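You operate a simulated robot arm through the tools that you are given. There is no shell and no other tool. Be economical: measure what you need, move in short steps, check, and stop when the job is done.

Carry out the task below with a simulated robot arm. There is one attempt and no reset: what you move stays moved.

Task
Close the bench amp down: STANDBY, MAINS off, discharge, both plugs parked.
Fine: STANDBY, then MAINS, then hold DISCHARGE till SAFE lights; green plug in the bias meter's PARK socket, brown plug in the bench amp's.

Only the result counts: the job must be done as asked and must still hold three seconds after the hand-in. Knocking over, shifting, dropping, spilling or breaking anything else fails it.

Robot
A 6-joint arm with a two-finger parallel gripper on a trunk, on a base that drives. Base frame: it is fixed to the floor where the robot stands at the start and does not move with it; the origin is under the middle of the robot, x ahead of it, y to its left, z up; the surface under the hand at the start is at about z = 830. Lengths are in mm, angles in degrees, forces in N, time in s.
With the tool pointing down near the work surface it reaches from about 480 to 880 mm from the robot's upright axis, wherever it stands. Its first joint turns from -115.0 to 115.0 degrees. Places, roughly: bench amp [600, 100, 800]; mains switch of the bench amp [500, 100, 800]; orange discharge paddle [500, 200, 900]; park socket of the bench amp [600, -200, 800]; park socket of the bias meter [900, -300, 1000]; standby switch of the bench amp [600, 0, 800]. Payload 4.2 kg.
Tool frame: the origin (TCP) lies between the finger pads and is the grasp point; the fingertips stand 23 mm ahead of it; z points along the fingers, y is the line along which they close. The gripper opens to 94 mm. The fingers are 38 mm wide and 10 mm thick; the gripper's body (54 by 96 mm) begins 39 mm behind the TCP.
Orientation is told as [roll, pitch, yaw] about the base's x, y, z axes, in that order, counted from this pose: with the fingers straight down and closing along the base's y, the tool's x points along the base's -x, its y along +y and its z along -z.

Tools
- The arm moves only by the tool arm_command. Its argument "steps" is a list of rows, each a list of 7 numbers: the shift along the base's x, y, z in units of 150 mm (1.0 is 150 mm), then the turn, a rotation vector about the base's x, y, z in units of 180 degrees (1.0 is 180 degrees), then the opening, from 0 (shut) to 1 (fully open). In form: [[x, y, z, rx, ry, rz, fingers], ...]. A call has 1 to 10 rows; each row is the pose to reach, as a shift and turn from the pose commanded when the call began. A call with a number of a shift or a turn outside -1 to 1 is refused whole. Each row takes 0.2 s and may step no farther than 50 mm and 8.6 degrees from the row before; otherwise, or with a gripper value out of range, the whole call is refused. Where a pose cannot be reached the arm comes as near as it can. A force on the tool above 90 N (or 10 N above the force at the start of the call, whichever is more), or a blocked arm, ends the call early, and 0.2 s more pass. The fingers move at their own pace (about 108 mm/s each) and stop on an object; they squeeze with about 37 N. The grip force told is the motor's: it shows also when the fingers shut on nothing. Time passes only in rows, and 0.2 s behind the last, so rows that repeat a pose let the fingers close. The reply holds the time, the measured pose of the TCP, the force on the tool along the base axes, the opening and the grip force, in the units named above and with some noise, with the torque about the TCP (base axes, N m) and any sound that the robot's microphone picked up, and new pictures: "views" is both (left out), scene, wrist or none.
- Cameras (640 x 400 px; columns grow to the right, rows downward): "scene" is now at [241.7, 172.3, 1332.6]; the picture's right is [-0.25, -0.97, 0.00], its down [-0.53, 0.14, -0.84] and it looks along [0.81, -0.21, -0.55] (base axes); focal length 214 px, centre (320, 200). "wrist" rides on the gripper at [86, 16, -74] in the tool frame; the picture's right is [-0.18, 0.98, 0.00], its down [-0.58, -0.11, -0.81] and it looks along [-0.79, -0.15, 0.59] (tool axes); focal length 243 px, centre (320, 200). There is no depth. A picture from a camera that has moved, and an enlarged one, comes with that camera's place and axes in the base frame and with its lens. The place of the scene camera against the robot may be out by one fixed shift of up to 12 mm in any direction.
- move_column(by): slides the trunk up (or, below 0, down) by that many mm; the arm and the scene camera ride with it, the base frame stays. It gives what a move gives, with no picture.
- base_move(legs): drives the robot by 1 to 6 legs, each [ahead, turn to the left] in mm and degrees, along the robot's own axes; the way and the turn of a leg run together, so that a leg with both is an arc; at most 1500 mm and 180 degrees a leg. The arm and the cameras ride along, it lands a little off, and it stops where it bumps. It gives what a move gives, and a new picture of the scene camera.
- aim_head(pan, tilt): turns the head with the scene camera to pan (to the left, within 80 degrees either way) and tilt (down, from -29 to 69), counted from straight ahead of the robot. It gives what a move gives, and a new picture of the scene camera.
- enlarge(camera, box): a new picture of the part [left, top, right, bottom] of that camera's present view, enlarged. It takes no simulated time.
- finish_job(): hands the job in; it is judged then, once.

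Go step by step. Nothing tells you exact positions but the pictures and the camera data: compare them with the known pose of the tool, close in by small moves and look again before you grip or let go. The budget is 120 turns and 260 pictures, counting those below and the enlarged ones. Unless the task says otherwise, let go and move clear before handing in, and close with one line.

The tools are called after "Request:" as name(argument=value, ...) on one line, values as JSON. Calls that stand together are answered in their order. arm_command: Moves the arm, as the interface text tells. Its arguments: {"type":"object","properties":{"steps":{"type":"array","items":{"type":"array","items":{"type":"number"}}},"views":{"type":"string","enum":["both","scene","wrist","none"]}},"required":["steps"]} The other tools are called the same way: move_column (by) slides the trunk up or down; base_move (legs) drives the base; aim_head (pan, tilt) turns the head that bears the scene camera; enlarge (camera, box) takes an enlarged picture of a part of a camera's view; finish_job () hands the job in.

At the start:

```text
t: 0.0
eef_pos: [592.1, 111.1, 1202.2]
tcp_rot: [0.0, 0.0, 0.0]
contact_force: [-0.1, 0.0, 0.1]
torque: [0.0, 0.01, -0.02]
finger_gap: 93.8
grip_force: 0.0
trunk travel left (down, up): [-675.0, 315.0]
robot x, y, heading: [-2.6, 0.1, 0.1]
head pan, tilt: [-14.6, 33.1]
```

scene: 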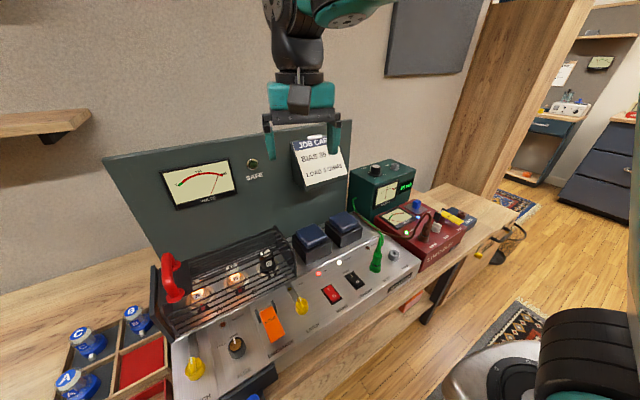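
wrist: 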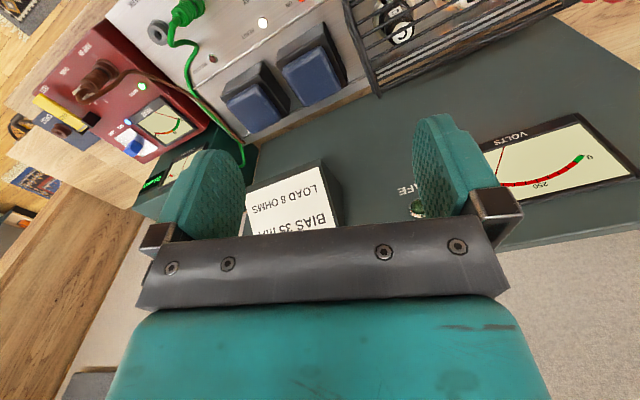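

I see the bench amp with its panel, the green plug in the amp and the brown plug in the red meter. I'll enlarge for details first.

Request:
enlarge(camera="scene", box=[160, 220, 420, 400])

Request:
enlarge(camera="scene", box=[330, 150, 490, 290])

```text
2.22 times, centred on (290, 310) of scene
camera zoom: at [241.7, 172.3, 1332.6], right [-0.25, -0.97, 0.0], down [-0.53, 0.14, -0.84], along [0.81, -0.21, -0.55], focal length 477 px, centre (387, -44)
```

zoom: 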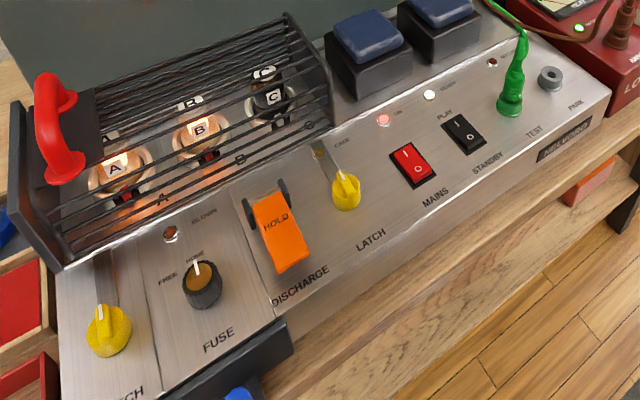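

```text
2.86 times, centred on (410, 220) of scene
camera zoom: at [241.7, 172.3, 1332.6], right [-0.25, -0.97, 0.0], down [-0.53, 0.14, -0.84], along [0.81, -0.21, -0.55], focal length 613 px, centre (63, 143)
```

zoom: 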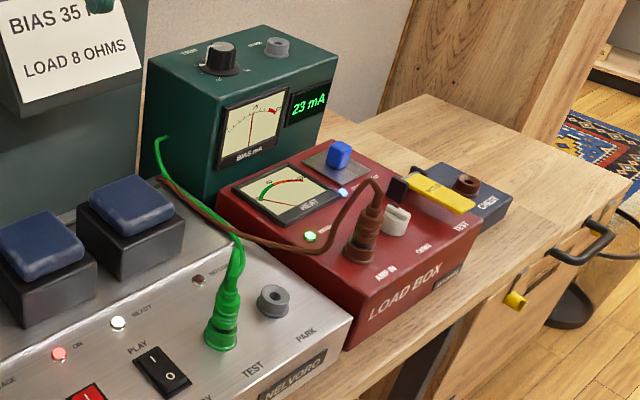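

The controls and both PARK sockets are identified: amp PARK is right of the green plug, and bias meter PARK is on top of the green box. I'll yaw the tool 90° and come down for a close wrist view.

Request:
arm_command(steps=[[0, -0.09, -0.07, 0, 0, 0.0475, 0], [0, -0.18, -0.14, 0, 0, 0.095, 0], [-0.05, -0.27, -0.21, 0, 0, 0.1425, 0], [-0.1, -0.36, -0.28, 0, 0, 0.19, 0], [-0.15, -0.45, -0.35, 0, 0, 0.2375, 0], [-0.2, -0.54, -0.42, 0, 0, 0.285, 0], [-0.25, -0.63, -0.49, 0, 0, 0.3325, 0], [-0.3, -0.72, -0.56, 0, 0, 0.38, 0], [-0.35, -0.81, -0.63, 0, 0, 0.4275, 0], [-0.35, -0.9, -0.7, 0, 0, 0.475, 0]], views="wrist")

```text
t: 2.2
eef_pos: [541.0, -24.9, 1096.9]
tcp_rot: [-0.1, 0.0, 85.7]
contact_force: [0.4, -1.2, -0.3]
torque: [0.01, 0.01, 0.01]
finger_gap: 0.0
grip_force: 36.7
trunk travel left (down, up): [-675.0, 315.0]
robot x, y, heading: [1.8, -0.0, 0.0]
head pan, tilt: [-14.6, 33.1]
camera wrist: at [519.2, -110.3, 1171.5], right [-0.97, 0.26, 0.0], down [0.15, 0.57, 0.81], along [0.21, 0.78, -0.59], focal length 243 px, centre (320, 200)
```

wrist: 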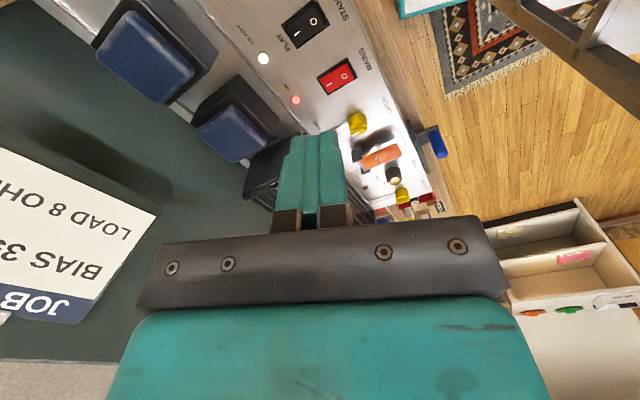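

The wrist view now shows both switches and the paddle. I'll take a second viewpoint further right for triangulation.

Request:
arm_command(steps=[[0, -0.3, 0, 0, 0, 0.0239, 0], [0, -0.6, 0, 0, 0, 0.0239, 0], [0, -0.9, 0, 0, 0, 0.0239, 0], [0, -1, 0, 0, 0, 0.0239, 0]], views="wrist")

Request:
enlarge(camera="wrist", box=[200, 0, 460, 180])

```text
t: 3.2
eef_pos: [541.8, -174.7, 1096.6]
tcp_rot: [0.0, 0.0, 89.9]
contact_force: [0.1, -0.3, 0.3]
torque: [-0.05, 0.01, 0.02]
finger_gap: 0.0
grip_force: 36.9
trunk travel left (down, up): [-675.0, 315.0]
robot x, y, heading: [0.1, 0.6, -0.1]
head pan, tilt: [-14.6, 33.1]
camera wrist: at [524.9, -261.6, 1172.2], right [-0.98, 0.19, 0.0], down [0.11, 0.58, 0.81], along [0.15, 0.79, -0.59], focal length 243 px, centre (320, 200)
```

wrist: 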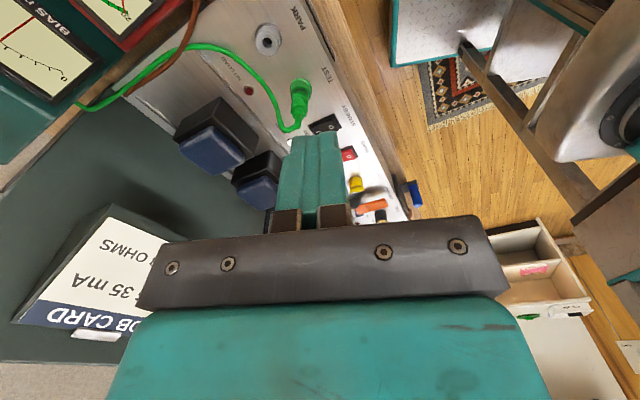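

```text
2.22 times, centred on (330, 90) of wrist
camera zoom: at [524.9, -261.6, 1172.2], right [-0.98, 0.19, 0.0], down [0.11, 0.58, 0.81], along [0.15, 0.79, -0.59], focal length 539 px, centre (298, 444)
```

zoom: 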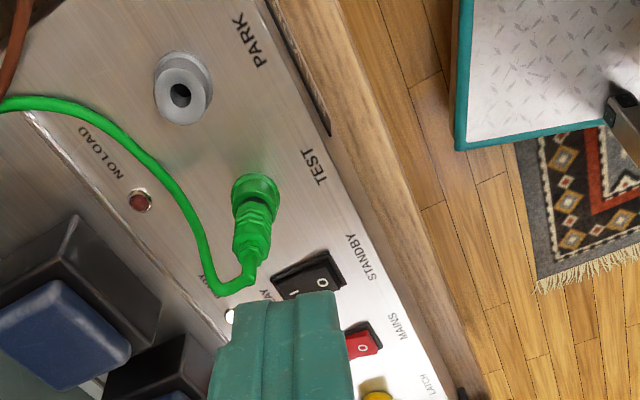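

The amp is yawed about 20° (standby ≈ (568,-7), mains ≈ (537,65), panel z≈826). The camera would crowd the green plug on this side, so I'll turn to yaw -70, which puts it over the flat left side.

Request:
arm_command(steps=[[0, 0.1, 0, 0, 0, -0.0475, 0], [0, 0.2, 0, 0, 0, -0.095, 0], [0, 0.3, 0, 0, 0, -0.1425, 0], [0, 0.4, 0, 0, 0, -0.19, 0], [0, 0.5, 0, 0, 0, -0.2375, 0], [0, 0.6, 0, 0, 0, -0.285, 0], [0, 0.7, 0, 0, 0, -0.3325, 0], [0, 0.8, 0, 0, 0, -0.38, 0], [0, 0.9, 0, 0, 0, -0.4275, 0], [0, 1, 0, 0, 0, -0.475, 0]], views="none")

Request:
arm_command(steps=[[0, 0, 0, 0, 0, -0.0459, 0], [0, 0.03, -0.1, 0, 0, -0.0918, 0], [0.05, 0.05, -0.2, 0, 0, -0.1377, 0], [0.1, 0.083, -0.3, 0, 0, -0.1836, 0], [0.119, 0.083, -0.4, 0, 0, -0.2295, 0], [0.119, 0.083, -0.5, 0, 0, -0.2754, 0], [0.119, 0.083, -0.6, 0, 0, -0.3213, 0], [0.119, 0.083, -0.7, 0, 0, -0.3672, 0], [0.119, 0.083, -0.8, 0, 0, -0.4128, 0]], views="wrist")

Request:
enlarge(camera="wrist", box=[200, 0, 460, 180])

```text
t: 5.4
eef_pos: [540.5, -25.9, 1097.2]
tcp_rot: [0.1, 0.1, 4.2]
contact_force: [0.3, -0.9, 0.2]
torque: [0.02, 0.0, 0.01]
finger_gap: 0.0
grip_force: 37.1
trunk travel left (down, up): [-675.0, 315.0]
robot x, y, heading: [3.2, -0.5, -0.1]
head pan, tilt: [-14.6, 33.1]
```

```text
t: 7.4
eef_pos: [557.4, -13.8, 976.5]
tcp_rot: [-0.1, 0.0, -70.2]
contact_force: [0.5, 0.2, 0.4]
torque: [0.04, -0.01, 0.0]
finger_gap: 0.0
grip_force: 37.5
trunk travel left (down, up): [-675.0, 315.0]
robot x, y, heading: [-0.1, 0.5, 0.0]
head pan, tilt: [-14.6, 33.1]
camera wrist: at [544.2, 72.5, 1051.2], right [0.99, 0.16, 0.0], down [0.1, -0.58, 0.81], along [0.13, -0.8, -0.59], focal length 243 px, centre (320, 200)
```

wrist: 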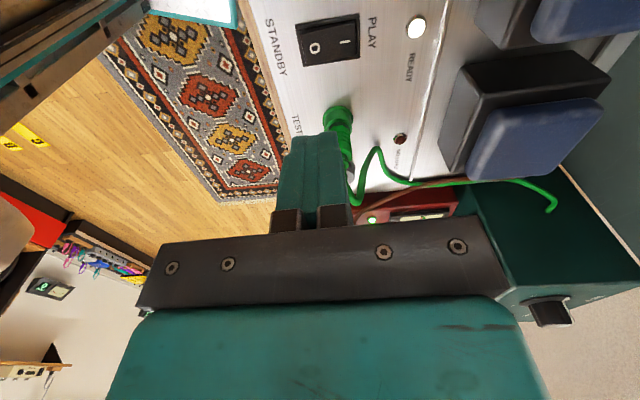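

```text
2.22 times, centred on (330, 90) of wrist
camera zoom: at [544.2, 72.5, 1051.2], right [0.99, 0.16, 0.0], down [0.1, -0.58, 0.81], along [0.13, -0.8, -0.59], focal length 539 px, centre (298, 444)
```

zoom: 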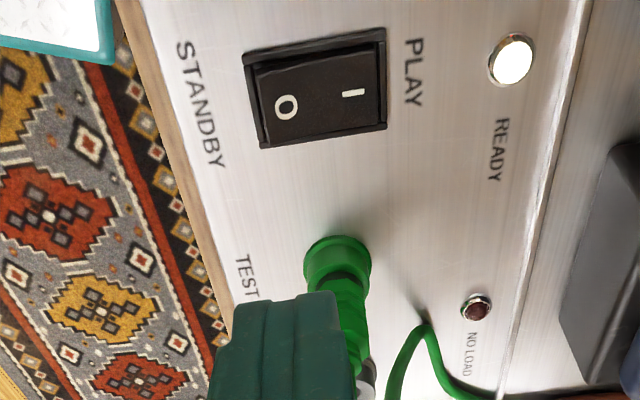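

STANDBY's O side is at about (552,-18). I'll go down to just above it.

Request:
arm_command(steps=[[-0.02, -0.015, -0.2, 0, 0, 0, 0], [-0.04, -0.027, -0.4, 0, 0, 0, 0], [-0.04, -0.027, -0.6, 0, 0, 0, 0], [-0.04, -0.027, -0.68, 0, 0, 0, 0], [-0.04, -0.027, -0.68, 0, 0, 0, 0]], views="wrist")

Request:
enlarge(camera="wrist", box=[220, 50, 420, 190])

```text
t: 8.6
eef_pos: [553.5, -16.3, 875.5]
tcp_rot: [0.1, 0.0, -70.0]
contact_force: [0.6, -0.2, 0.8]
torque: [0.0, -0.01, -0.04]
finger_gap: 0.0
grip_force: 37.0
trunk travel left (down, up): [-675.0, 315.0]
robot x, y, heading: [-0.8, 2.1, -0.2]
head pan, tilt: [-14.6, 33.1]
camera wrist: at [539.8, 69.8, 950.7], right [0.99, 0.16, 0.0], down [0.1, -0.58, 0.81], along [0.13, -0.8, -0.59], focal length 243 px, centre (320, 200)
```

wrist: 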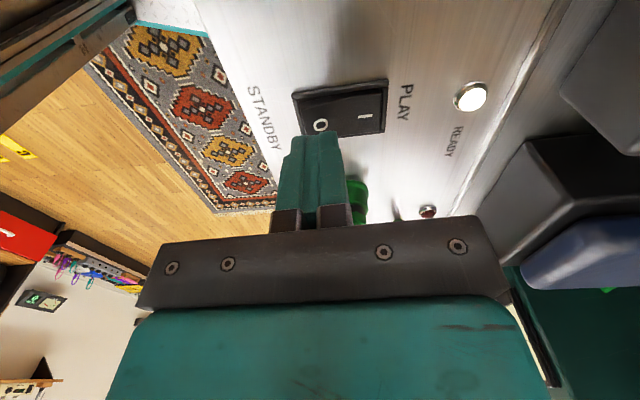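

```text
2.86 times, centred on (320, 120) of wrist
camera zoom: at [539.8, 69.8, 950.7], right [0.99, 0.16, 0.0], down [0.1, -0.58, 0.81], along [0.13, -0.8, -0.59], focal length 693 px, centre (320, 429)
```

zoom: 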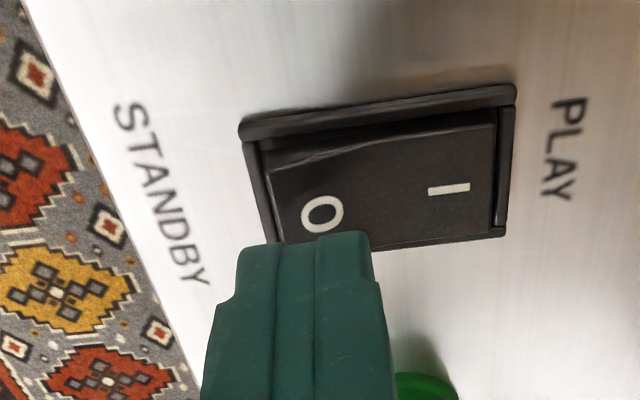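

The fingertip is about 20 mm above the O mark. I'll nudge slightly inward and press down gently in small steps.

Request:
arm_command(steps=[[0.013, 0.0, -0.06, 0, 0, 0, 0], [0.013, 0.0, -0.1, 0, 0, 0, 0], [0.013, 0.0, -0.12, 0, 0, 0, 0], [0.013, 0.0, -0.14, 0, 0, 0, 0], [0.013, 0.0, -0.15, 0, 0, 0, 0]], views="wrist")

```text
t: 9.7
eef_pos: [554.3, -15.7, 859.6]
tcp_rot: [0.6, -0.1, -70.0]
contact_force: [-18.6, -3.1, 63.3]
torque: [-0.31, -0.27, -0.11]
finger_gap: 0.3
grip_force: 37.3
trunk travel left (down, up): [-675.0, 315.0]
robot x, y, heading: [-1.8, -2.0, -0.2]
head pan, tilt: [-14.6, 33.1]
stopped in row 5: the force on the tool passed its limit at 98 N (the readings are from after the stop); the commanded pose is now the measured one
camera wrist: at [539.5, 70.1, 935.6], right [0.99, 0.16, 0.01], down [0.09, -0.59, 0.81], along [0.14, -0.79, -0.59], focal length 243 px, centre (320, 200)
```

wrist: 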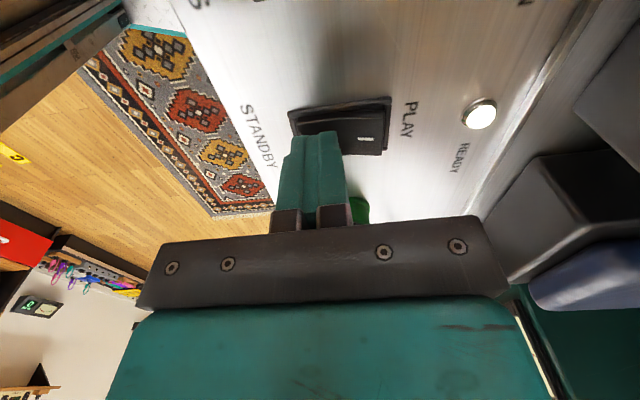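

Contact at 63 N; I'll back off and check whether the rocker flipped.

Request:
arm_command(steps=[[0, 0, 0.05, 0, 0, 0, 0], [0, 0, 0.25, 0, 0, 0, 0], [0, 0, 0.4, 0, 0, 0, 0], [0, 0, 0.4, 0, 0, 0, 0]], views="wrist")

Request:
enlarge(camera="wrist", box=[220, 20, 480, 200])

```text
t: 10.7
eef_pos: [554.8, -17.4, 916.5]
tcp_rot: [0.5, -0.1, -70.0]
contact_force: [0.1, 0.6, 0.4]
torque: [-0.02, 0.0, 0.03]
finger_gap: 0.0
grip_force: 36.4
trunk travel left (down, up): [-675.0, 315.0]
robot x, y, heading: [2.0, -0.5, -0.1]
head pan, tilt: [-14.6, 33.1]
camera wrist: at [540.1, 69.1, 992.4], right [0.99, 0.16, 0.01], down [0.09, -0.58, 0.81], along [0.14, -0.79, -0.59], focal length 243 px, centre (320, 200)
```

wrist: 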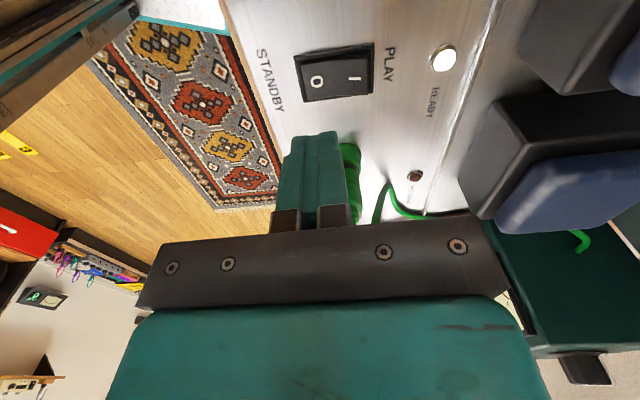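

```text
2.22 times, centred on (350, 110) of wrist
camera zoom: at [540.1, 69.1, 992.4], right [0.99, 0.16, 0.01], down [0.09, -0.58, 0.81], along [0.14, -0.79, -0.59], focal length 539 px, centre (253, 400)
```

zoom: 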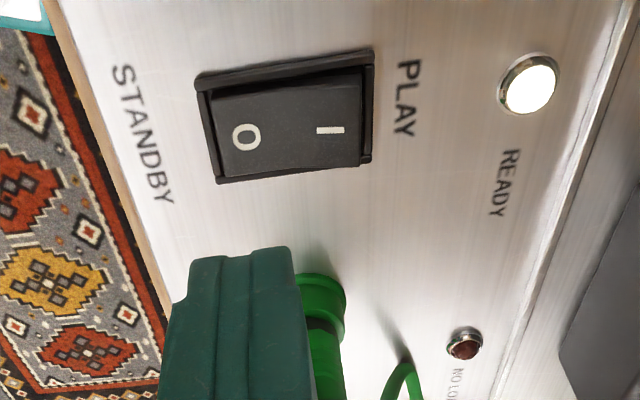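

Request:
enlarge(camera="scene", box=[280, 220, 400, 320])

Request:
enlarge(camera="wrist", box=[280, 30, 400, 115])

```text
4.00 times, centred on (340, 270) of scene
camera zoom: at [241.8, 172.2, 1332.5], right [-0.25, -0.97, 0.0], down [-0.53, 0.14, -0.84], along [0.81, -0.21, -0.55], focal length 858 px, centre (240, -80)
```

zoom: 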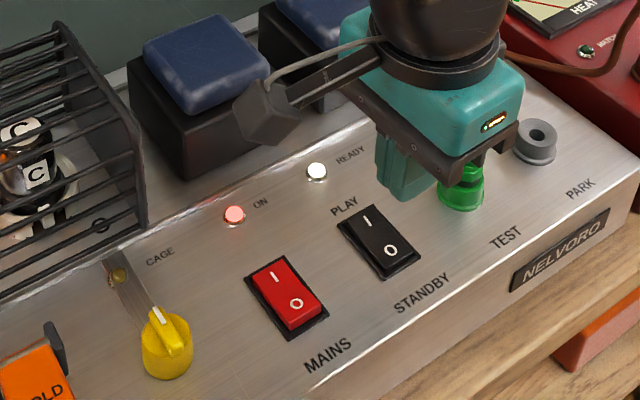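

```text
4.71 times, centred on (340, 72) of wrist
camera zoom: at [540.1, 69.1, 992.4], right [0.99, 0.16, 0.01], down [0.09, -0.58, 0.81], along [0.14, -0.79, -0.59], focal length 1142 px, centre (226, 800)
```

zoom: 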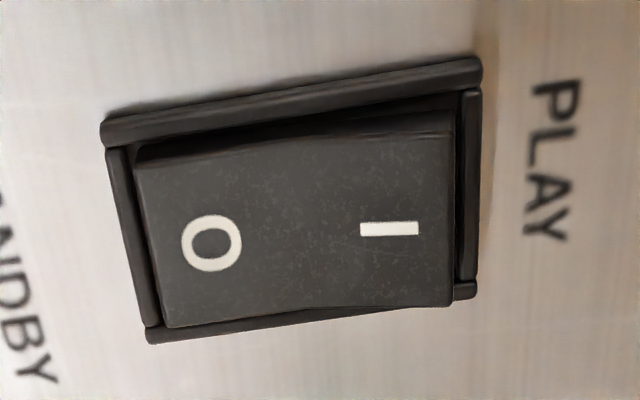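

STANDBY has flipped (its I side is now raised). Next is MAINS, about 76 mm to the left along the row.

Request:
arm_command(steps=[[-0.08, 0.2, 0, 0, 0, 0, 0], [-0.16, 0.4, 0, 0, 0, 0, 0], [-0.184, 0.473, 0, 0, 0, 0, 0], [-0.184, 0.473, -0.15, 0, 0, 0, 0], [-0.184, 0.473, -0.27, 0, 0, 0, 0], [-0.184, 0.473, -0.27, 0, 0, 0, 0]], views="wrist")

Request:
enlarge(camera="wrist", box=[220, 50, 420, 190])

```text
t: 12.1
eef_pos: [528.5, 54.2, 877.0]
tcp_rot: [0.5, -0.1, -70.0]
contact_force: [-0.1, 0.5, 0.9]
torque: [0.01, -0.01, 0.01]
finger_gap: 0.0
grip_force: 36.8
trunk travel left (down, up): [-675.0, 315.0]
robot x, y, heading: [-0.9, -1.8, -0.1]
head pan, tilt: [-14.6, 33.1]
camera wrist: at [513.0, 141.1, 951.4], right [0.99, 0.16, 0.01], down [0.09, -0.59, 0.81], along [0.14, -0.79, -0.59], focal length 243 px, centre (320, 200)
```

wrist: 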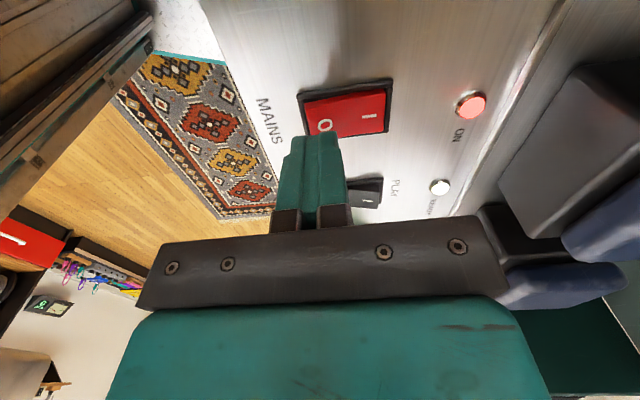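

```text
2.86 times, centred on (320, 120) of wrist
camera zoom: at [513.0, 141.1, 951.4], right [0.99, 0.16, 0.01], down [0.09, -0.59, 0.81], along [0.14, -0.79, -0.59], focal length 693 px, centre (320, 429)
```

zoom: 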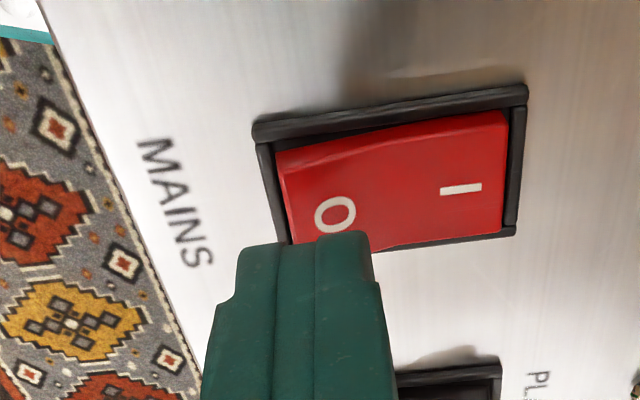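

Request:
arm_command(steps=[[0.025, 0.009, -0.05, 0, 0, 0, 0], [0.025, 0.009, -0.09, 0, 0, 0, 0], [0.025, 0.009, -0.11, 0, 0, 0, 0], [0.025, 0.009, -0.125, 0, 0, 0, 0], [0.025, 0.009, -0.14, 0, 0, 0, 0]], views="none")

Request:
arm_command(steps=[[0, 0, 0.05, 0, 0, 0, 0], [0, 0, 0.25, 0, 0, 0, 0], [0, 0, 0.4, 0, 0, 0, 0], [0, 0, 0.4, 0, 0, 0, 0]], views="both")

Request:
enlarge(camera="wrist", box=[220, 20, 480, 200])

```text
t: 13.2
eef_pos: [532.3, 56.0, 860.1]
tcp_rot: [0.8, -0.1, -70.0]
contact_force: [-11.8, -11.9, 88.6]
torque: [0.23, -0.44, 0.0]
finger_gap: 0.0
grip_force: 36.9
trunk travel left (down, up): [-675.0, 315.0]
robot x, y, heading: [-4.4, 0.3, 0.1]
head pan, tilt: [-14.6, 33.1]
```

```text
t: 14.2
eef_pos: [534.7, 55.5, 914.4]
tcp_rot: [0.5, -0.1, -70.1]
contact_force: [0.5, 0.1, 0.9]
torque: [0.0, -0.02, 0.03]
finger_gap: 0.1
grip_force: 37.5
trunk travel left (down, up): [-675.0, 315.0]
robot x, y, heading: [0.6, 1.4, 0.0]
head pan, tilt: [-14.6, 33.1]
camera scene: at [241.7, 172.2, 1332.5], right [-0.25, -0.97, 0.0], down [-0.53, 0.14, -0.84], along [0.81, -0.21, -0.55], focal length 214 px, centre (320, 200)
camera wrist: at [519.0, 141.5, 989.0], right [0.99, 0.16, 0.01], down [0.09, -0.58, 0.81], along [0.14, -0.79, -0.59], focal length 243 px, centre (320, 200)
```

scene: 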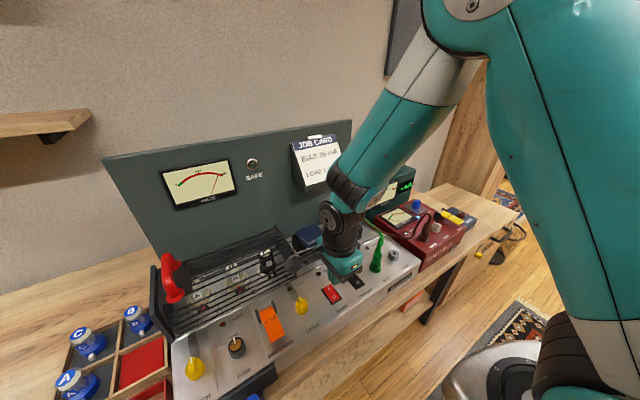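
wrist: 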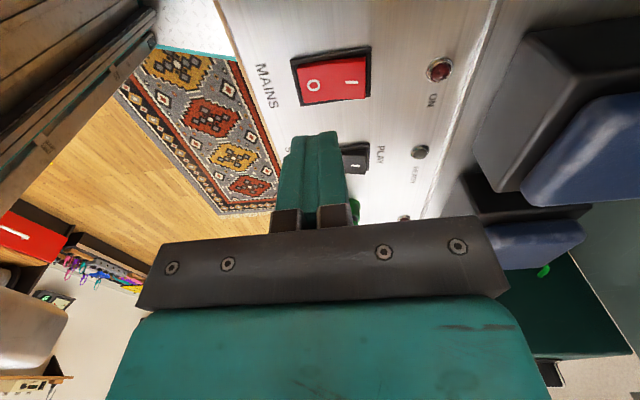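

```text
2.22 times, centred on (350, 110) of wrist
camera zoom: at [519.0, 141.5, 989.0], right [0.99, 0.16, 0.01], down [0.09, -0.58, 0.81], along [0.14, -0.79, -0.59], focal length 539 px, centre (253, 400)
```

zoom: 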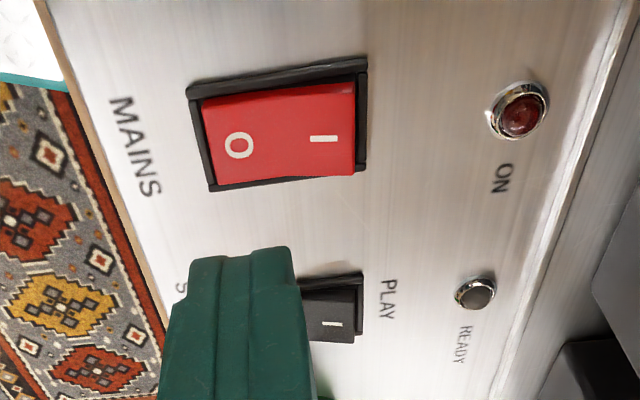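

MAINS is off and the lamps are dark. Now I'll move over to the orange DISCHARGE paddle (≈(495,200)) and look.

Request:
arm_command(steps=[[0, 0, 0.2, 0, 0, 0, 0], [-0.04, 0.2, 0.4, 0, 0, 0, 0], [-0.1, 0.4, 0.4, 0, 0, 0, 0], [-0.16, 0.6, 0.4, 0, 0, 0, 0], [-0.22, 0.8, 0.4, 0, 0, 0, 0], [-0.25, 0.893, 0.4, 0, 0, 0, 0], [-0.25, 0.893, 0.4, 0, 0, 0, 0]], views="both")

Request:
enlarge(camera="wrist", box=[220, 20, 480, 200])

```text
t: 15.8
eef_pos: [494.6, 192.9, 975.0]
tcp_rot: [0.5, -0.2, -70.0]
contact_force: [-0.5, 0.0, 0.2]
torque: [-0.03, 0.01, 0.0]
finger_gap: 0.0
grip_force: 37.6
trunk travel left (down, up): [-675.0, 315.0]
robot x, y, heading: [-1.7, -1.5, 0.0]
head pan, tilt: [-14.6, 33.1]
camera scene: at [241.7, 172.2, 1332.6], right [-0.25, -0.97, 0.0], down [-0.53, 0.14, -0.84], along [0.81, -0.21, -0.55], focal length 214 px, centre (320, 200)
camera wrist: at [479.9, 278.3, 1049.9], right [0.99, 0.16, 0.01], down [0.09, -0.58, 0.81], along [0.14, -0.79, -0.59], focal length 243 px, centre (320, 200)
```

scene: 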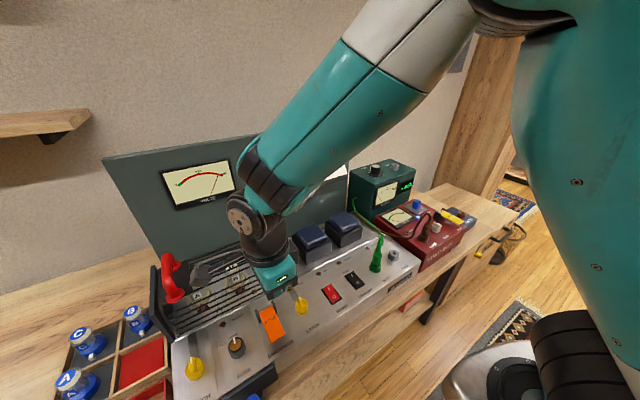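
wrist: 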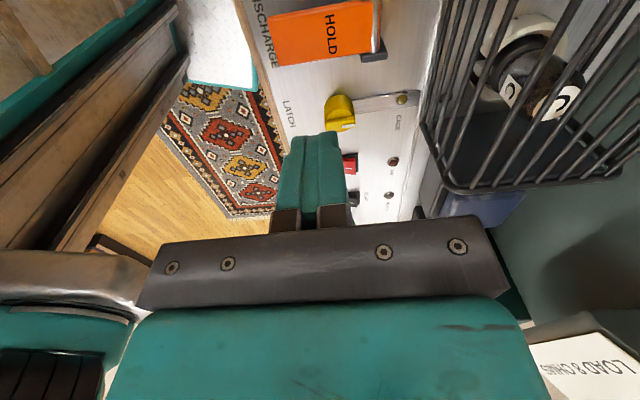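

```text
2.22 times, centred on (350, 110) of wrist
camera zoom: at [479.9, 278.3, 1049.9], right [0.99, 0.16, 0.01], down [0.09, -0.58, 0.81], along [0.14, -0.79, -0.59], focal length 539 px, centre (253, 400)
```

zoom: 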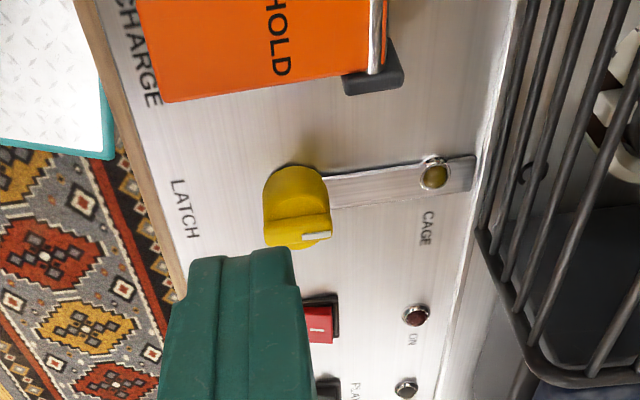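

The paddle's free (front) end is around (465–480, 210). I'll line up above it and lower.

Request:
arm_command(steps=[[-0.05, 0.06, 0, 0, 0, 0, 0], [-0.09, 0.12, 0, 0, 0, 0, 0], [-0.09, 0.12, -0.2, 0, 0, 0, 0], [-0.09, 0.12, -0.4, 0, 0, 0, 0], [-0.09, 0.12, -0.45, 0, 0, 0, 0]], views="both")

Request:
enlarge(camera="wrist", box=[220, 20, 480, 200])

```text
t: 17.1
eef_pos: [483.3, 209.3, 908.2]
tcp_rot: [0.6, -0.1, -69.9]
contact_force: [0.2, -0.6, -0.1]
torque: [-0.02, -0.03, -0.03]
finger_gap: 0.1
grip_force: 36.9
trunk travel left (down, up): [-675.0, 315.0]
robot x, y, heading: [1.5, 0.9, -0.1]
head pan, tilt: [-14.6, 33.1]
camera scene: at [241.6, 172.2, 1332.7], right [-0.25, -0.97, 0.0], down [-0.53, 0.14, -0.84], along [0.81, -0.21, -0.55], focal length 214 px, centre (320, 200)
camera wrist: at [467.6, 294.7, 983.7], right [0.99, 0.16, 0.01], down [0.09, -0.58, 0.81], along [0.14, -0.79, -0.59], focal length 243 px, centre (320, 200)
```

scene: 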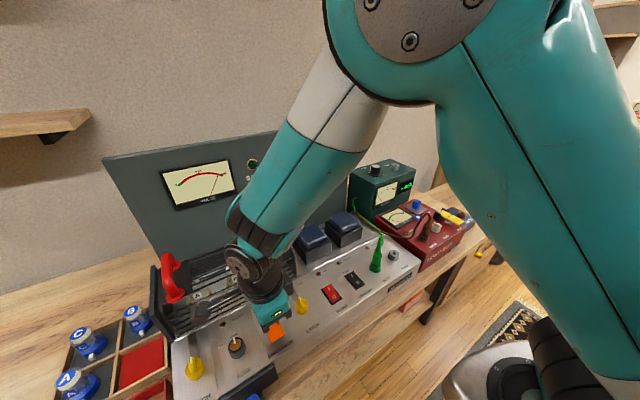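
wrist: 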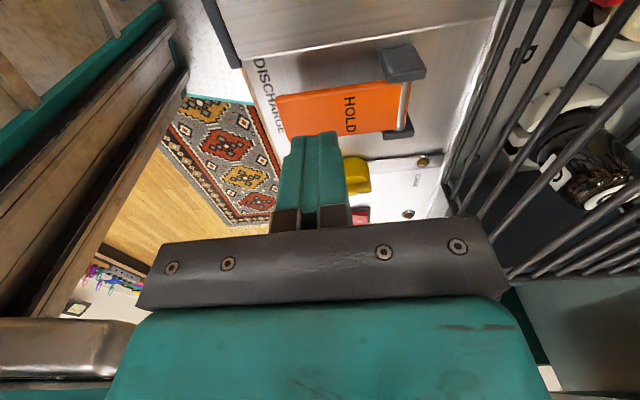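

```text
2.22 times, centred on (350, 110) of wrist
camera zoom: at [467.6, 294.7, 983.7], right [0.99, 0.16, 0.01], down [0.09, -0.58, 0.81], along [0.14, -0.79, -0.59], focal length 539 px, centre (253, 400)
```

zoom: 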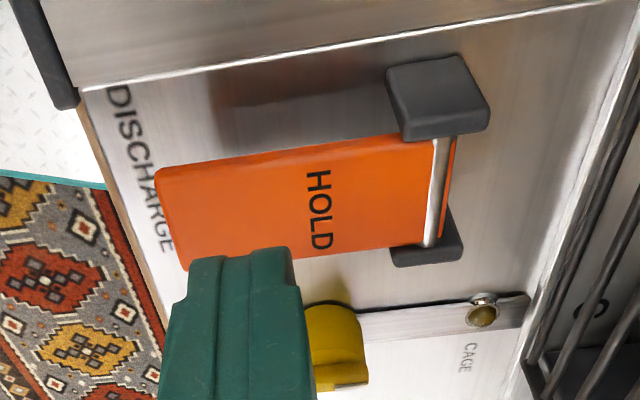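

Request:
arm_command(steps=[[-0.01, 0, -0.1, 0, 0, 0, 0], [-0.01, 0, -0.18, 0, 0, 0, 0], [-0.01, 0, -0.22, 0, 0, 0, 0], [-0.01, 0, -0.26, 0, 0, 0, 0], [-0.01, 0, -0.3, 0, 0, 0, 0]], views="both")

```text
t: 18.2
eef_pos: [481.3, 208.2, 867.3]
tcp_rot: [1.0, -0.1, -70.2]
contact_force: [-0.7, -17.8, 72.8]
torque: [-0.55, -0.81, -0.18]
finger_gap: 0.0
grip_force: 36.8
trunk travel left (down, up): [-675.0, 315.0]
robot x, y, heading: [-1.1, -0.2, 0.2]
head pan, tilt: [-14.6, 33.1]
camera scene: at [239.9, 170.4, 1334.7], right [-0.25, -0.97, 0.0], down [-0.53, 0.14, -0.84], along [0.81, -0.21, -0.55], focal length 214 px, centre (320, 200)
camera wrist: at [466.3, 293.1, 943.1], right [0.99, 0.16, 0.02], down [0.08, -0.59, 0.8], along [0.14, -0.79, -0.59], focal length 243 px, centre (320, 200)
```

scene: 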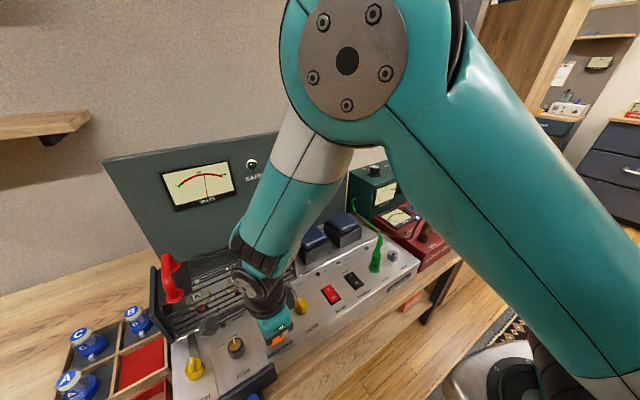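
wrist: 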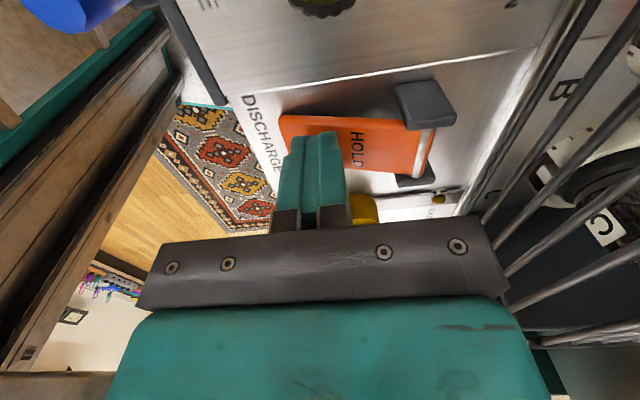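

The VOLTS needle is falling, so the paddle is down. I'll hold it.

Request:
arm_command(steps=[[0, 0, 0, 0, 0, 0, 0], [0, 0, 0, 0, 0, 0, 0], [0, 0, 0, 0, 0, 0, 0], [0, 0, 0, 0, 0, 0, 0], [0, 0, 0, 0, 0, 0, 0], [0, 0, 0, 0, 0, 0, 0], [0, 0, 0, 0, 0, 0, 0], [0, 0, 0, 0, 0, 0, 0], [0, 0, 0, 0, 0, 0, 0], [0, 0, 0, 0, 0, 0, 0]], views="scene")

Request:
enlarge(camera="scene", box=[150, 130, 290, 220])

```text
t: 20.4
eef_pos: [479.5, 208.3, 866.9]
tcp_rot: [0.8, 0.3, -69.8]
contact_force: [-6.5, -14.1, 84.5]
torque: [-0.95, -0.92, -0.28]
finger_gap: 0.0
grip_force: 36.6
trunk travel left (down, up): [-675.0, 315.0]
robot x, y, heading: [0.9, -0.7, 0.1]
head pan, tilt: [-14.6, 33.1]
camera scene: at [239.2, 170.5, 1333.5], right [-0.25, -0.97, 0.0], down [-0.53, 0.14, -0.84], along [0.81, -0.21, -0.54], focal length 214 px, centre (320, 200)
```

scene: 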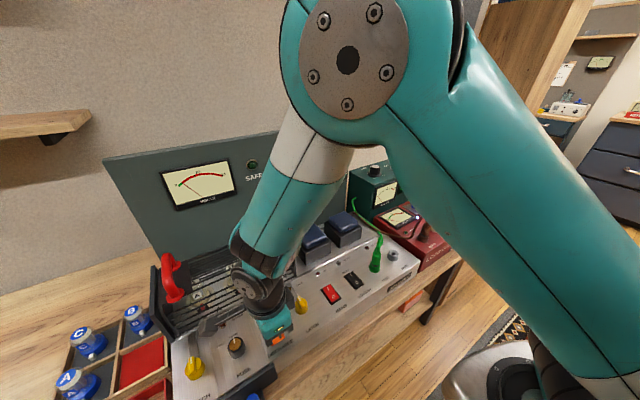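

```text
4.44 times, centred on (220, 175) of scene
camera zoom: at [239.2, 170.5, 1333.5], right [-0.25, -0.97, 0.0], down [-0.53, 0.14, -0.84], along [0.81, -0.21, -0.54], focal length 953 px, centre (764, 311)
```

zoom: 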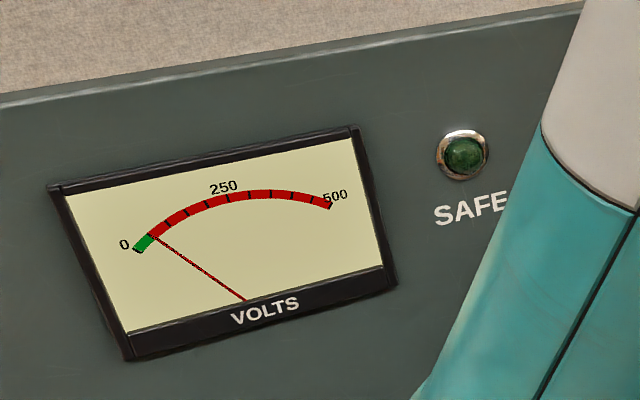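

Almost down; I'll hold longer.

Request:
arm_command(steps=[[0, 0, 0, 0, 0, 0, 0], [0, 0, 0, 0, 0, 0, 0], [0, 0, 0, 0, 0, 0, 0], [0, 0, 0, 0, 0, 0, 0], [0, 0, 0, 0, 0, 0, 0], [0, 0, 0, 0, 0, 0, 0], [0, 0, 0, 0, 0, 0, 0], [0, 0, 0, 0, 0, 0, 0], [0, 0, 0, 0, 0, 0, 0], [0, 0, 0, 0, 0, 0, 0]], views="none")

Request:
arm_command(steps=[[0, 0, 0, 0, 0, 0, 0], [0, 0, 0, 0, 0, 0, 0], [0, 0, 0, 0, 0, 0, 0], [0, 0, 0, 0, 0, 0, 0], [0, 0, 0, 0, 0, 0, 0], [0, 0, 0, 0, 0, 0, 0], [0, 0, 0, 0, 0, 0, 0], [0, 0, 0, 0, 0, 0, 0], [0, 0, 0, 0, 0, 0, 0], [0, 0, 0, 0, 0, 0, 0]], views="none")

Request:
enlarge(camera="scene", box=[150, 130, 290, 220])

```text
t: 22.6
eef_pos: [478.4, 207.7, 866.6]
tcp_rot: [0.9, 0.1, -69.9]
contact_force: [-25.5, -3.1, 81.1]
torque: [-0.44, -0.39, -0.14]
finger_gap: 0.0
grip_force: 37.7
trunk travel left (down, up): [-675.0, 315.0]
robot x, y, heading: [2.1, -1.1, -0.1]
head pan, tilt: [-14.6, 33.1]
```

```text
t: 24.9
eef_pos: [479.8, 208.0, 866.2]
tcp_rot: [0.9, 0.1, -70.0]
contact_force: [-27.6, -4.0, 81.4]
torque: [-0.4, -0.3, -0.16]
finger_gap: 0.0
grip_force: 37.3
trunk travel left (down, up): [-675.0, 315.0]
robot x, y, heading: [0.7, -0.7, -0.1]
head pan, tilt: [-14.6, 33.1]
```

```text
4.44 times, centred on (220, 175) of scene
camera zoom: at [238.5, 170.7, 1333.6], right [-0.25, -0.97, 0.0], down [-0.53, 0.14, -0.84], along [0.81, -0.21, -0.54], focal length 953 px, centre (764, 311)
```

zoom: 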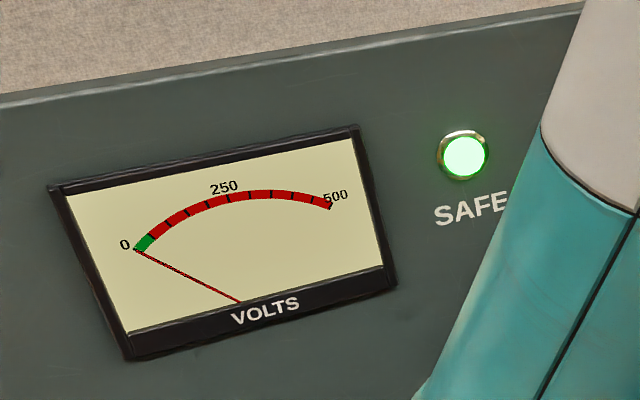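

SAFE is lit. I'll release the paddle, raise the arm, and look around for a better standing place for the plugs.

Request:
arm_command(steps=[[0, 0, 0.2, 0, 0, 0, 0], [0, 0, 0.5, 0, 0, 0, 0], [0, 0, 0.8, 0, 0, 0, 0], [0, -0.2, 1, 0, 0, 0, 0], [0.05, -0.5, 1, 0, 0, 0, 0], [0.1, -0.8, 1, 0, 0, 0, 0], [0.1, -1, 1, 0, 0, 0, 0]], views="none")

Request:
aim_head(pan=-65, tilt=45)

Request:
aim_head(pan=-20, tilt=60)

```text
t: 26.4
eef_pos: [491.2, 58.1, 1013.2]
tcp_rot: [0.5, 0.0, -69.9]
contact_force: [-0.3, 0.6, -0.6]
torque: [-0.07, 0.02, 0.01]
finger_gap: 0.0
grip_force: 37.2
trunk travel left (down, up): [-675.0, 315.0]
robot x, y, heading: [-0.8, 0.9, -0.1]
head pan, tilt: [-14.6, 33.1]
```

```text
t: 27.6
eef_pos: [490.7, 57.7, 1013.9]
tcp_rot: [0.5, -0.1, -70.0]
contact_force: [-1.2, 0.3, 0.7]
torque: [0.01, 0.04, 0.01]
finger_gap: 0.0
grip_force: 36.7
trunk travel left (down, up): [-675.0, 315.0]
robot x, y, heading: [0.7, 1.5, -0.1]
head pan, tilt: [-65.0, 45.0]
camera scene: at [189.9, 120.6, 1314.9], right [-0.91, -0.42, 0.0], down [-0.3, 0.64, -0.71], along [0.3, -0.64, -0.71], focal length 214 px, centre (320, 200)
```

scene: 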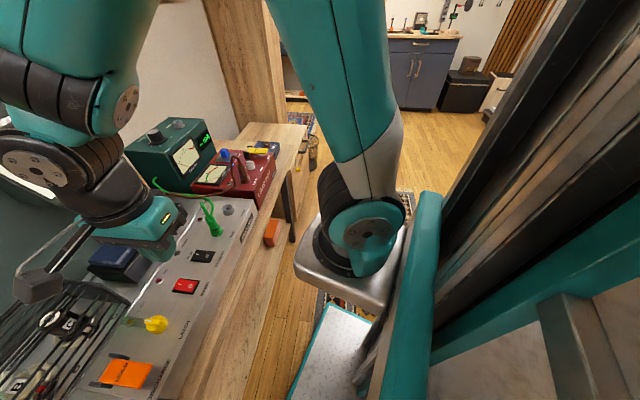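

```text
t: 28.8
eef_pos: [491.4, 57.4, 1014.4]
tcp_rot: [0.5, -0.1, -70.1]
contact_force: [-0.4, -0.3, -0.2]
torque: [-0.02, 0.0, 0.01]
finger_gap: 0.0
grip_force: 36.8
trunk travel left (down, up): [-675.0, 315.0]
robot x, y, heading: [1.4, 1.2, 0.0]
head pan, tilt: [-20.0, 60.0]
camera scene: at [218.1, 171.4, 1295.4], right [-0.34, -0.94, 0.0], down [-0.81, 0.3, -0.5], along [0.47, -0.17, -0.87], focal length 214 px, centre (320, 200)
```

scene: 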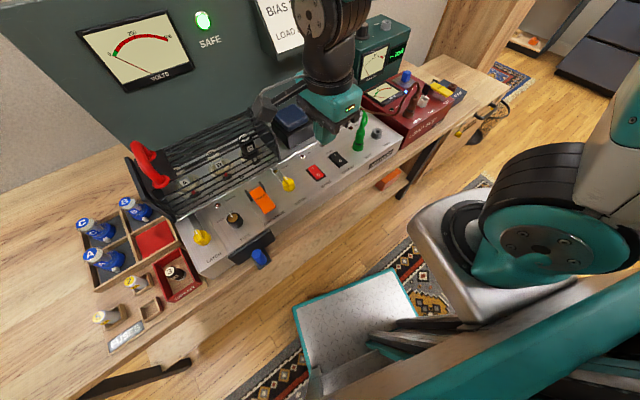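

The floor to the right looks clear, and the bench runs at 20°, so I'll drive about 220 mm parallel to it to bring both PARK sockets in reach.

Request:
base_move(legs=[[0, -70], [220, 0], [0, 70]])

```text
t: 36.5
eef_pos: [564.6, -168.7, 1014.1]
tcp_rot: [0.5, -0.1, -72.3]
contact_force: [0.7, 0.1, -0.9]
torque: [0.02, -0.02, -0.01]
finger_gap: 0.1
grip_force: 37.1
trunk travel left (down, up): [-675.0, 315.0]
robot x, y, heading: [73.0, -202.9, -2.7]
head pan, tilt: [-20.0, 60.0]
camera scene: at [297.5, -41.1, 1295.4], right [-0.38, -0.92, 0.0], down [-0.8, 0.33, -0.5], along [0.46, -0.19, -0.87], focal length 214 px, centre (320, 200)
```

scene: 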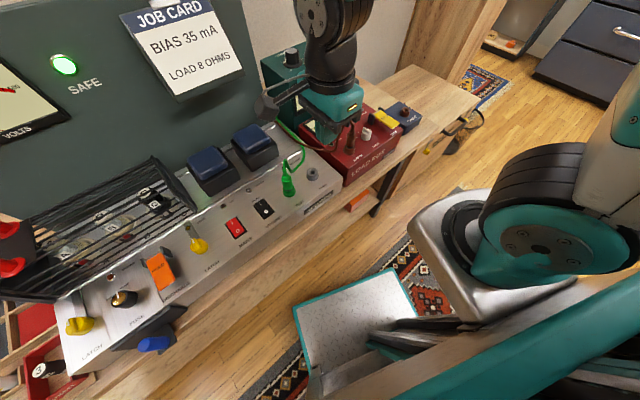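

The base moved well. I'll turn the tool to yaw 20 (closing along the row, camera on the robot side) with the fingers opened, over the green plug.

Request:
arm_command(steps=[[0, 0.04, 0.03, 0, 0, 0.0475, 0.6], [0, 0.08, 0.06, 0, 0, 0.095, 0.6], [0, 0.12, 0.1, 0, 0, 0.1425, 0.6], [0, 0.16, 0.13, 0, 0, 0.19, 0.6], [0, 0.2, 0.16, 0, 0, 0.2375, 0.6], [0, 0.24, 0.16, 0, 0, 0.285, 0.6], [0, 0.28, 0.16, 0, 0, 0.3325, 0.6], [0, 0.32, 0.16, 0, 0, 0.38, 0.6], [0, 0.36, 0.16, 0, 0, 0.4275, 0.6], [0, 0.4, 0.16, 0, 0, 0.475, 0.6]], views="none")

Request:
arm_command(steps=[[0, 0.07, 0, 0, 0, 0.038, 0.6], [0, 0.12, 0, 0, 0, 0.038, 0.6]], views="wrist")

Request:
enlarge(camera="wrist", box=[200, 0, 400, 140])

```text
t: 38.7
eef_pos: [566.4, -107.6, 1036.7]
tcp_rot: [0.4, -0.2, 13.3]
contact_force: [0.1, -0.1, 0.1]
torque: [-0.02, -0.02, -0.01]
finger_gap: 56.4
grip_force: 0.1
trunk travel left (down, up): [-675.0, 315.0]
robot x, y, heading: [71.6, -203.0, -2.5]
head pan, tilt: [-20.0, 60.0]
```

```text
t: 39.3
eef_pos: [564.5, -91.0, 1038.5]
tcp_rot: [0.5, -0.1, 20.0]
contact_force: [-0.8, -0.2, -0.7]
torque: [0.02, -0.01, -0.01]
finger_gap: 56.6
grip_force: 0.1
trunk travel left (down, up): [-675.0, 315.0]
robot x, y, heading: [74.2, -199.6, -2.5]
head pan, tilt: [-20.0, 60.0]
camera wrist: at [478.8, -105.3, 1112.7], right [-0.16, 0.99, 0.01], down [0.58, 0.09, 0.81], along [0.79, 0.14, -0.59], focal length 243 px, centre (320, 200)
```

wrist: 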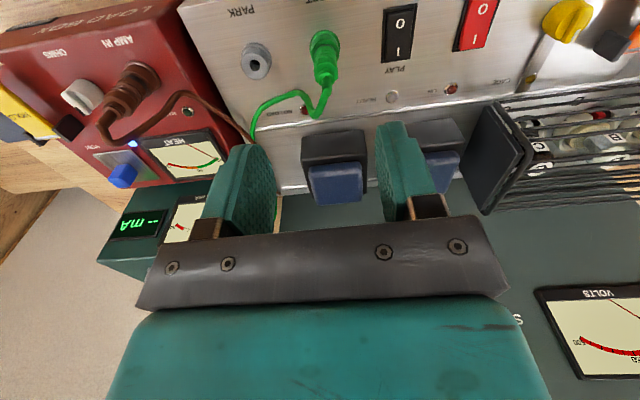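

```text
2.86 times, centred on (300, 70) of wrist
camera zoom: at [478.8, -105.3, 1112.7], right [-0.16, 0.99, 0.01], down [0.58, 0.09, 0.81], along [0.79, 0.14, -0.59], focal length 693 px, centre (377, 571)
```

zoom: 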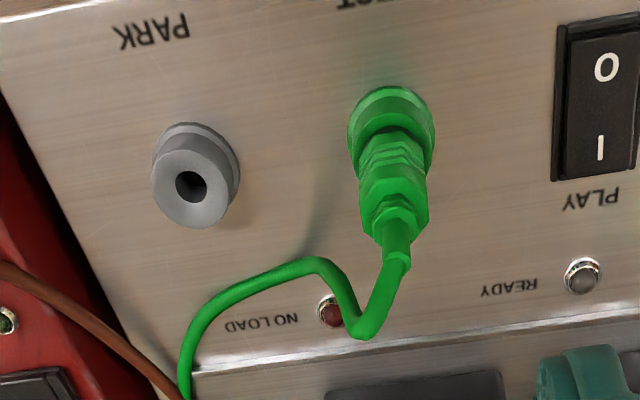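

The plug axis is at about (579,-80), top ~z 900; the PARK barrel top is at ~z 847, (608,-150). I'll come over the plug at a safe height and check alignment.

Request:
arm_command(steps=[[0.05, 0.04, -0.15, 0, 0, 0, 0.6], [0.095, 0.075, -0.3, 0, 0, 0, 0.6], [0.095, 0.075, -0.5, 0, 0, 0, 0.6], [0.095, 0.075, -0.52, 0, 0, 0, 0.6]], views="wrist")

Request:
enlarge(camera="wrist", box=[220, 20, 420, 160])

```text
t: 40.3
eef_pos: [581.0, -78.8, 959.9]
tcp_rot: [0.5, 0.0, 19.9]
contact_force: [0.9, 0.0, -0.4]
torque: [0.0, 0.01, -0.01]
finger_gap: 56.7
grip_force: 0.0
trunk travel left (down, up): [-675.0, 315.0]
robot x, y, heading: [73.4, -203.3, -2.4]
head pan, tilt: [-20.0, 60.0]
camera wrist: at [492.9, -94.7, 1034.4], right [-0.16, 0.99, 0.01], down [0.58, 0.09, 0.81], along [0.8, 0.14, -0.59], focal length 243 px, centre (320, 200)
```

wrist: 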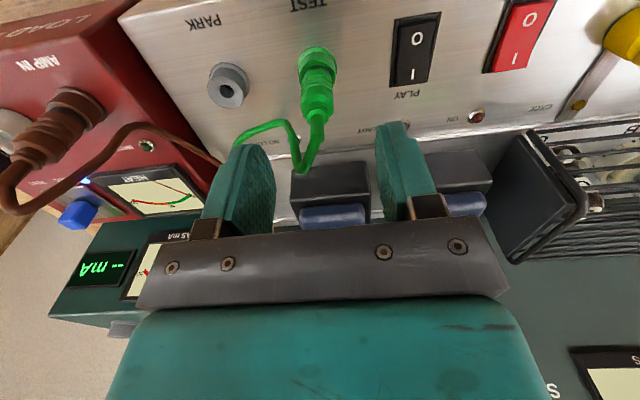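

```text
2.86 times, centred on (320, 90) of wrist
camera zoom: at [492.9, -94.7, 1034.4], right [-0.16, 0.99, 0.01], down [0.58, 0.09, 0.81], along [0.8, 0.14, -0.59], focal length 693 px, centre (320, 514)
```

zoom: 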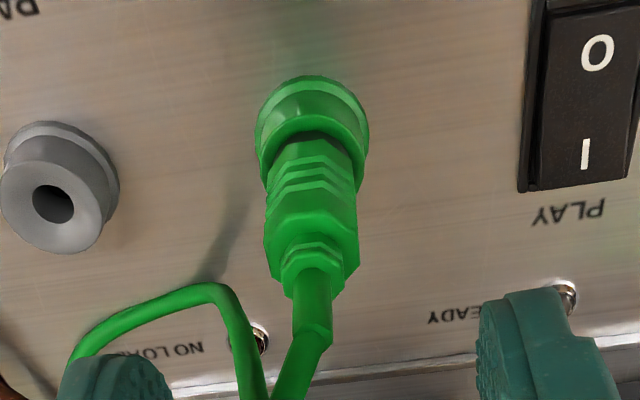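

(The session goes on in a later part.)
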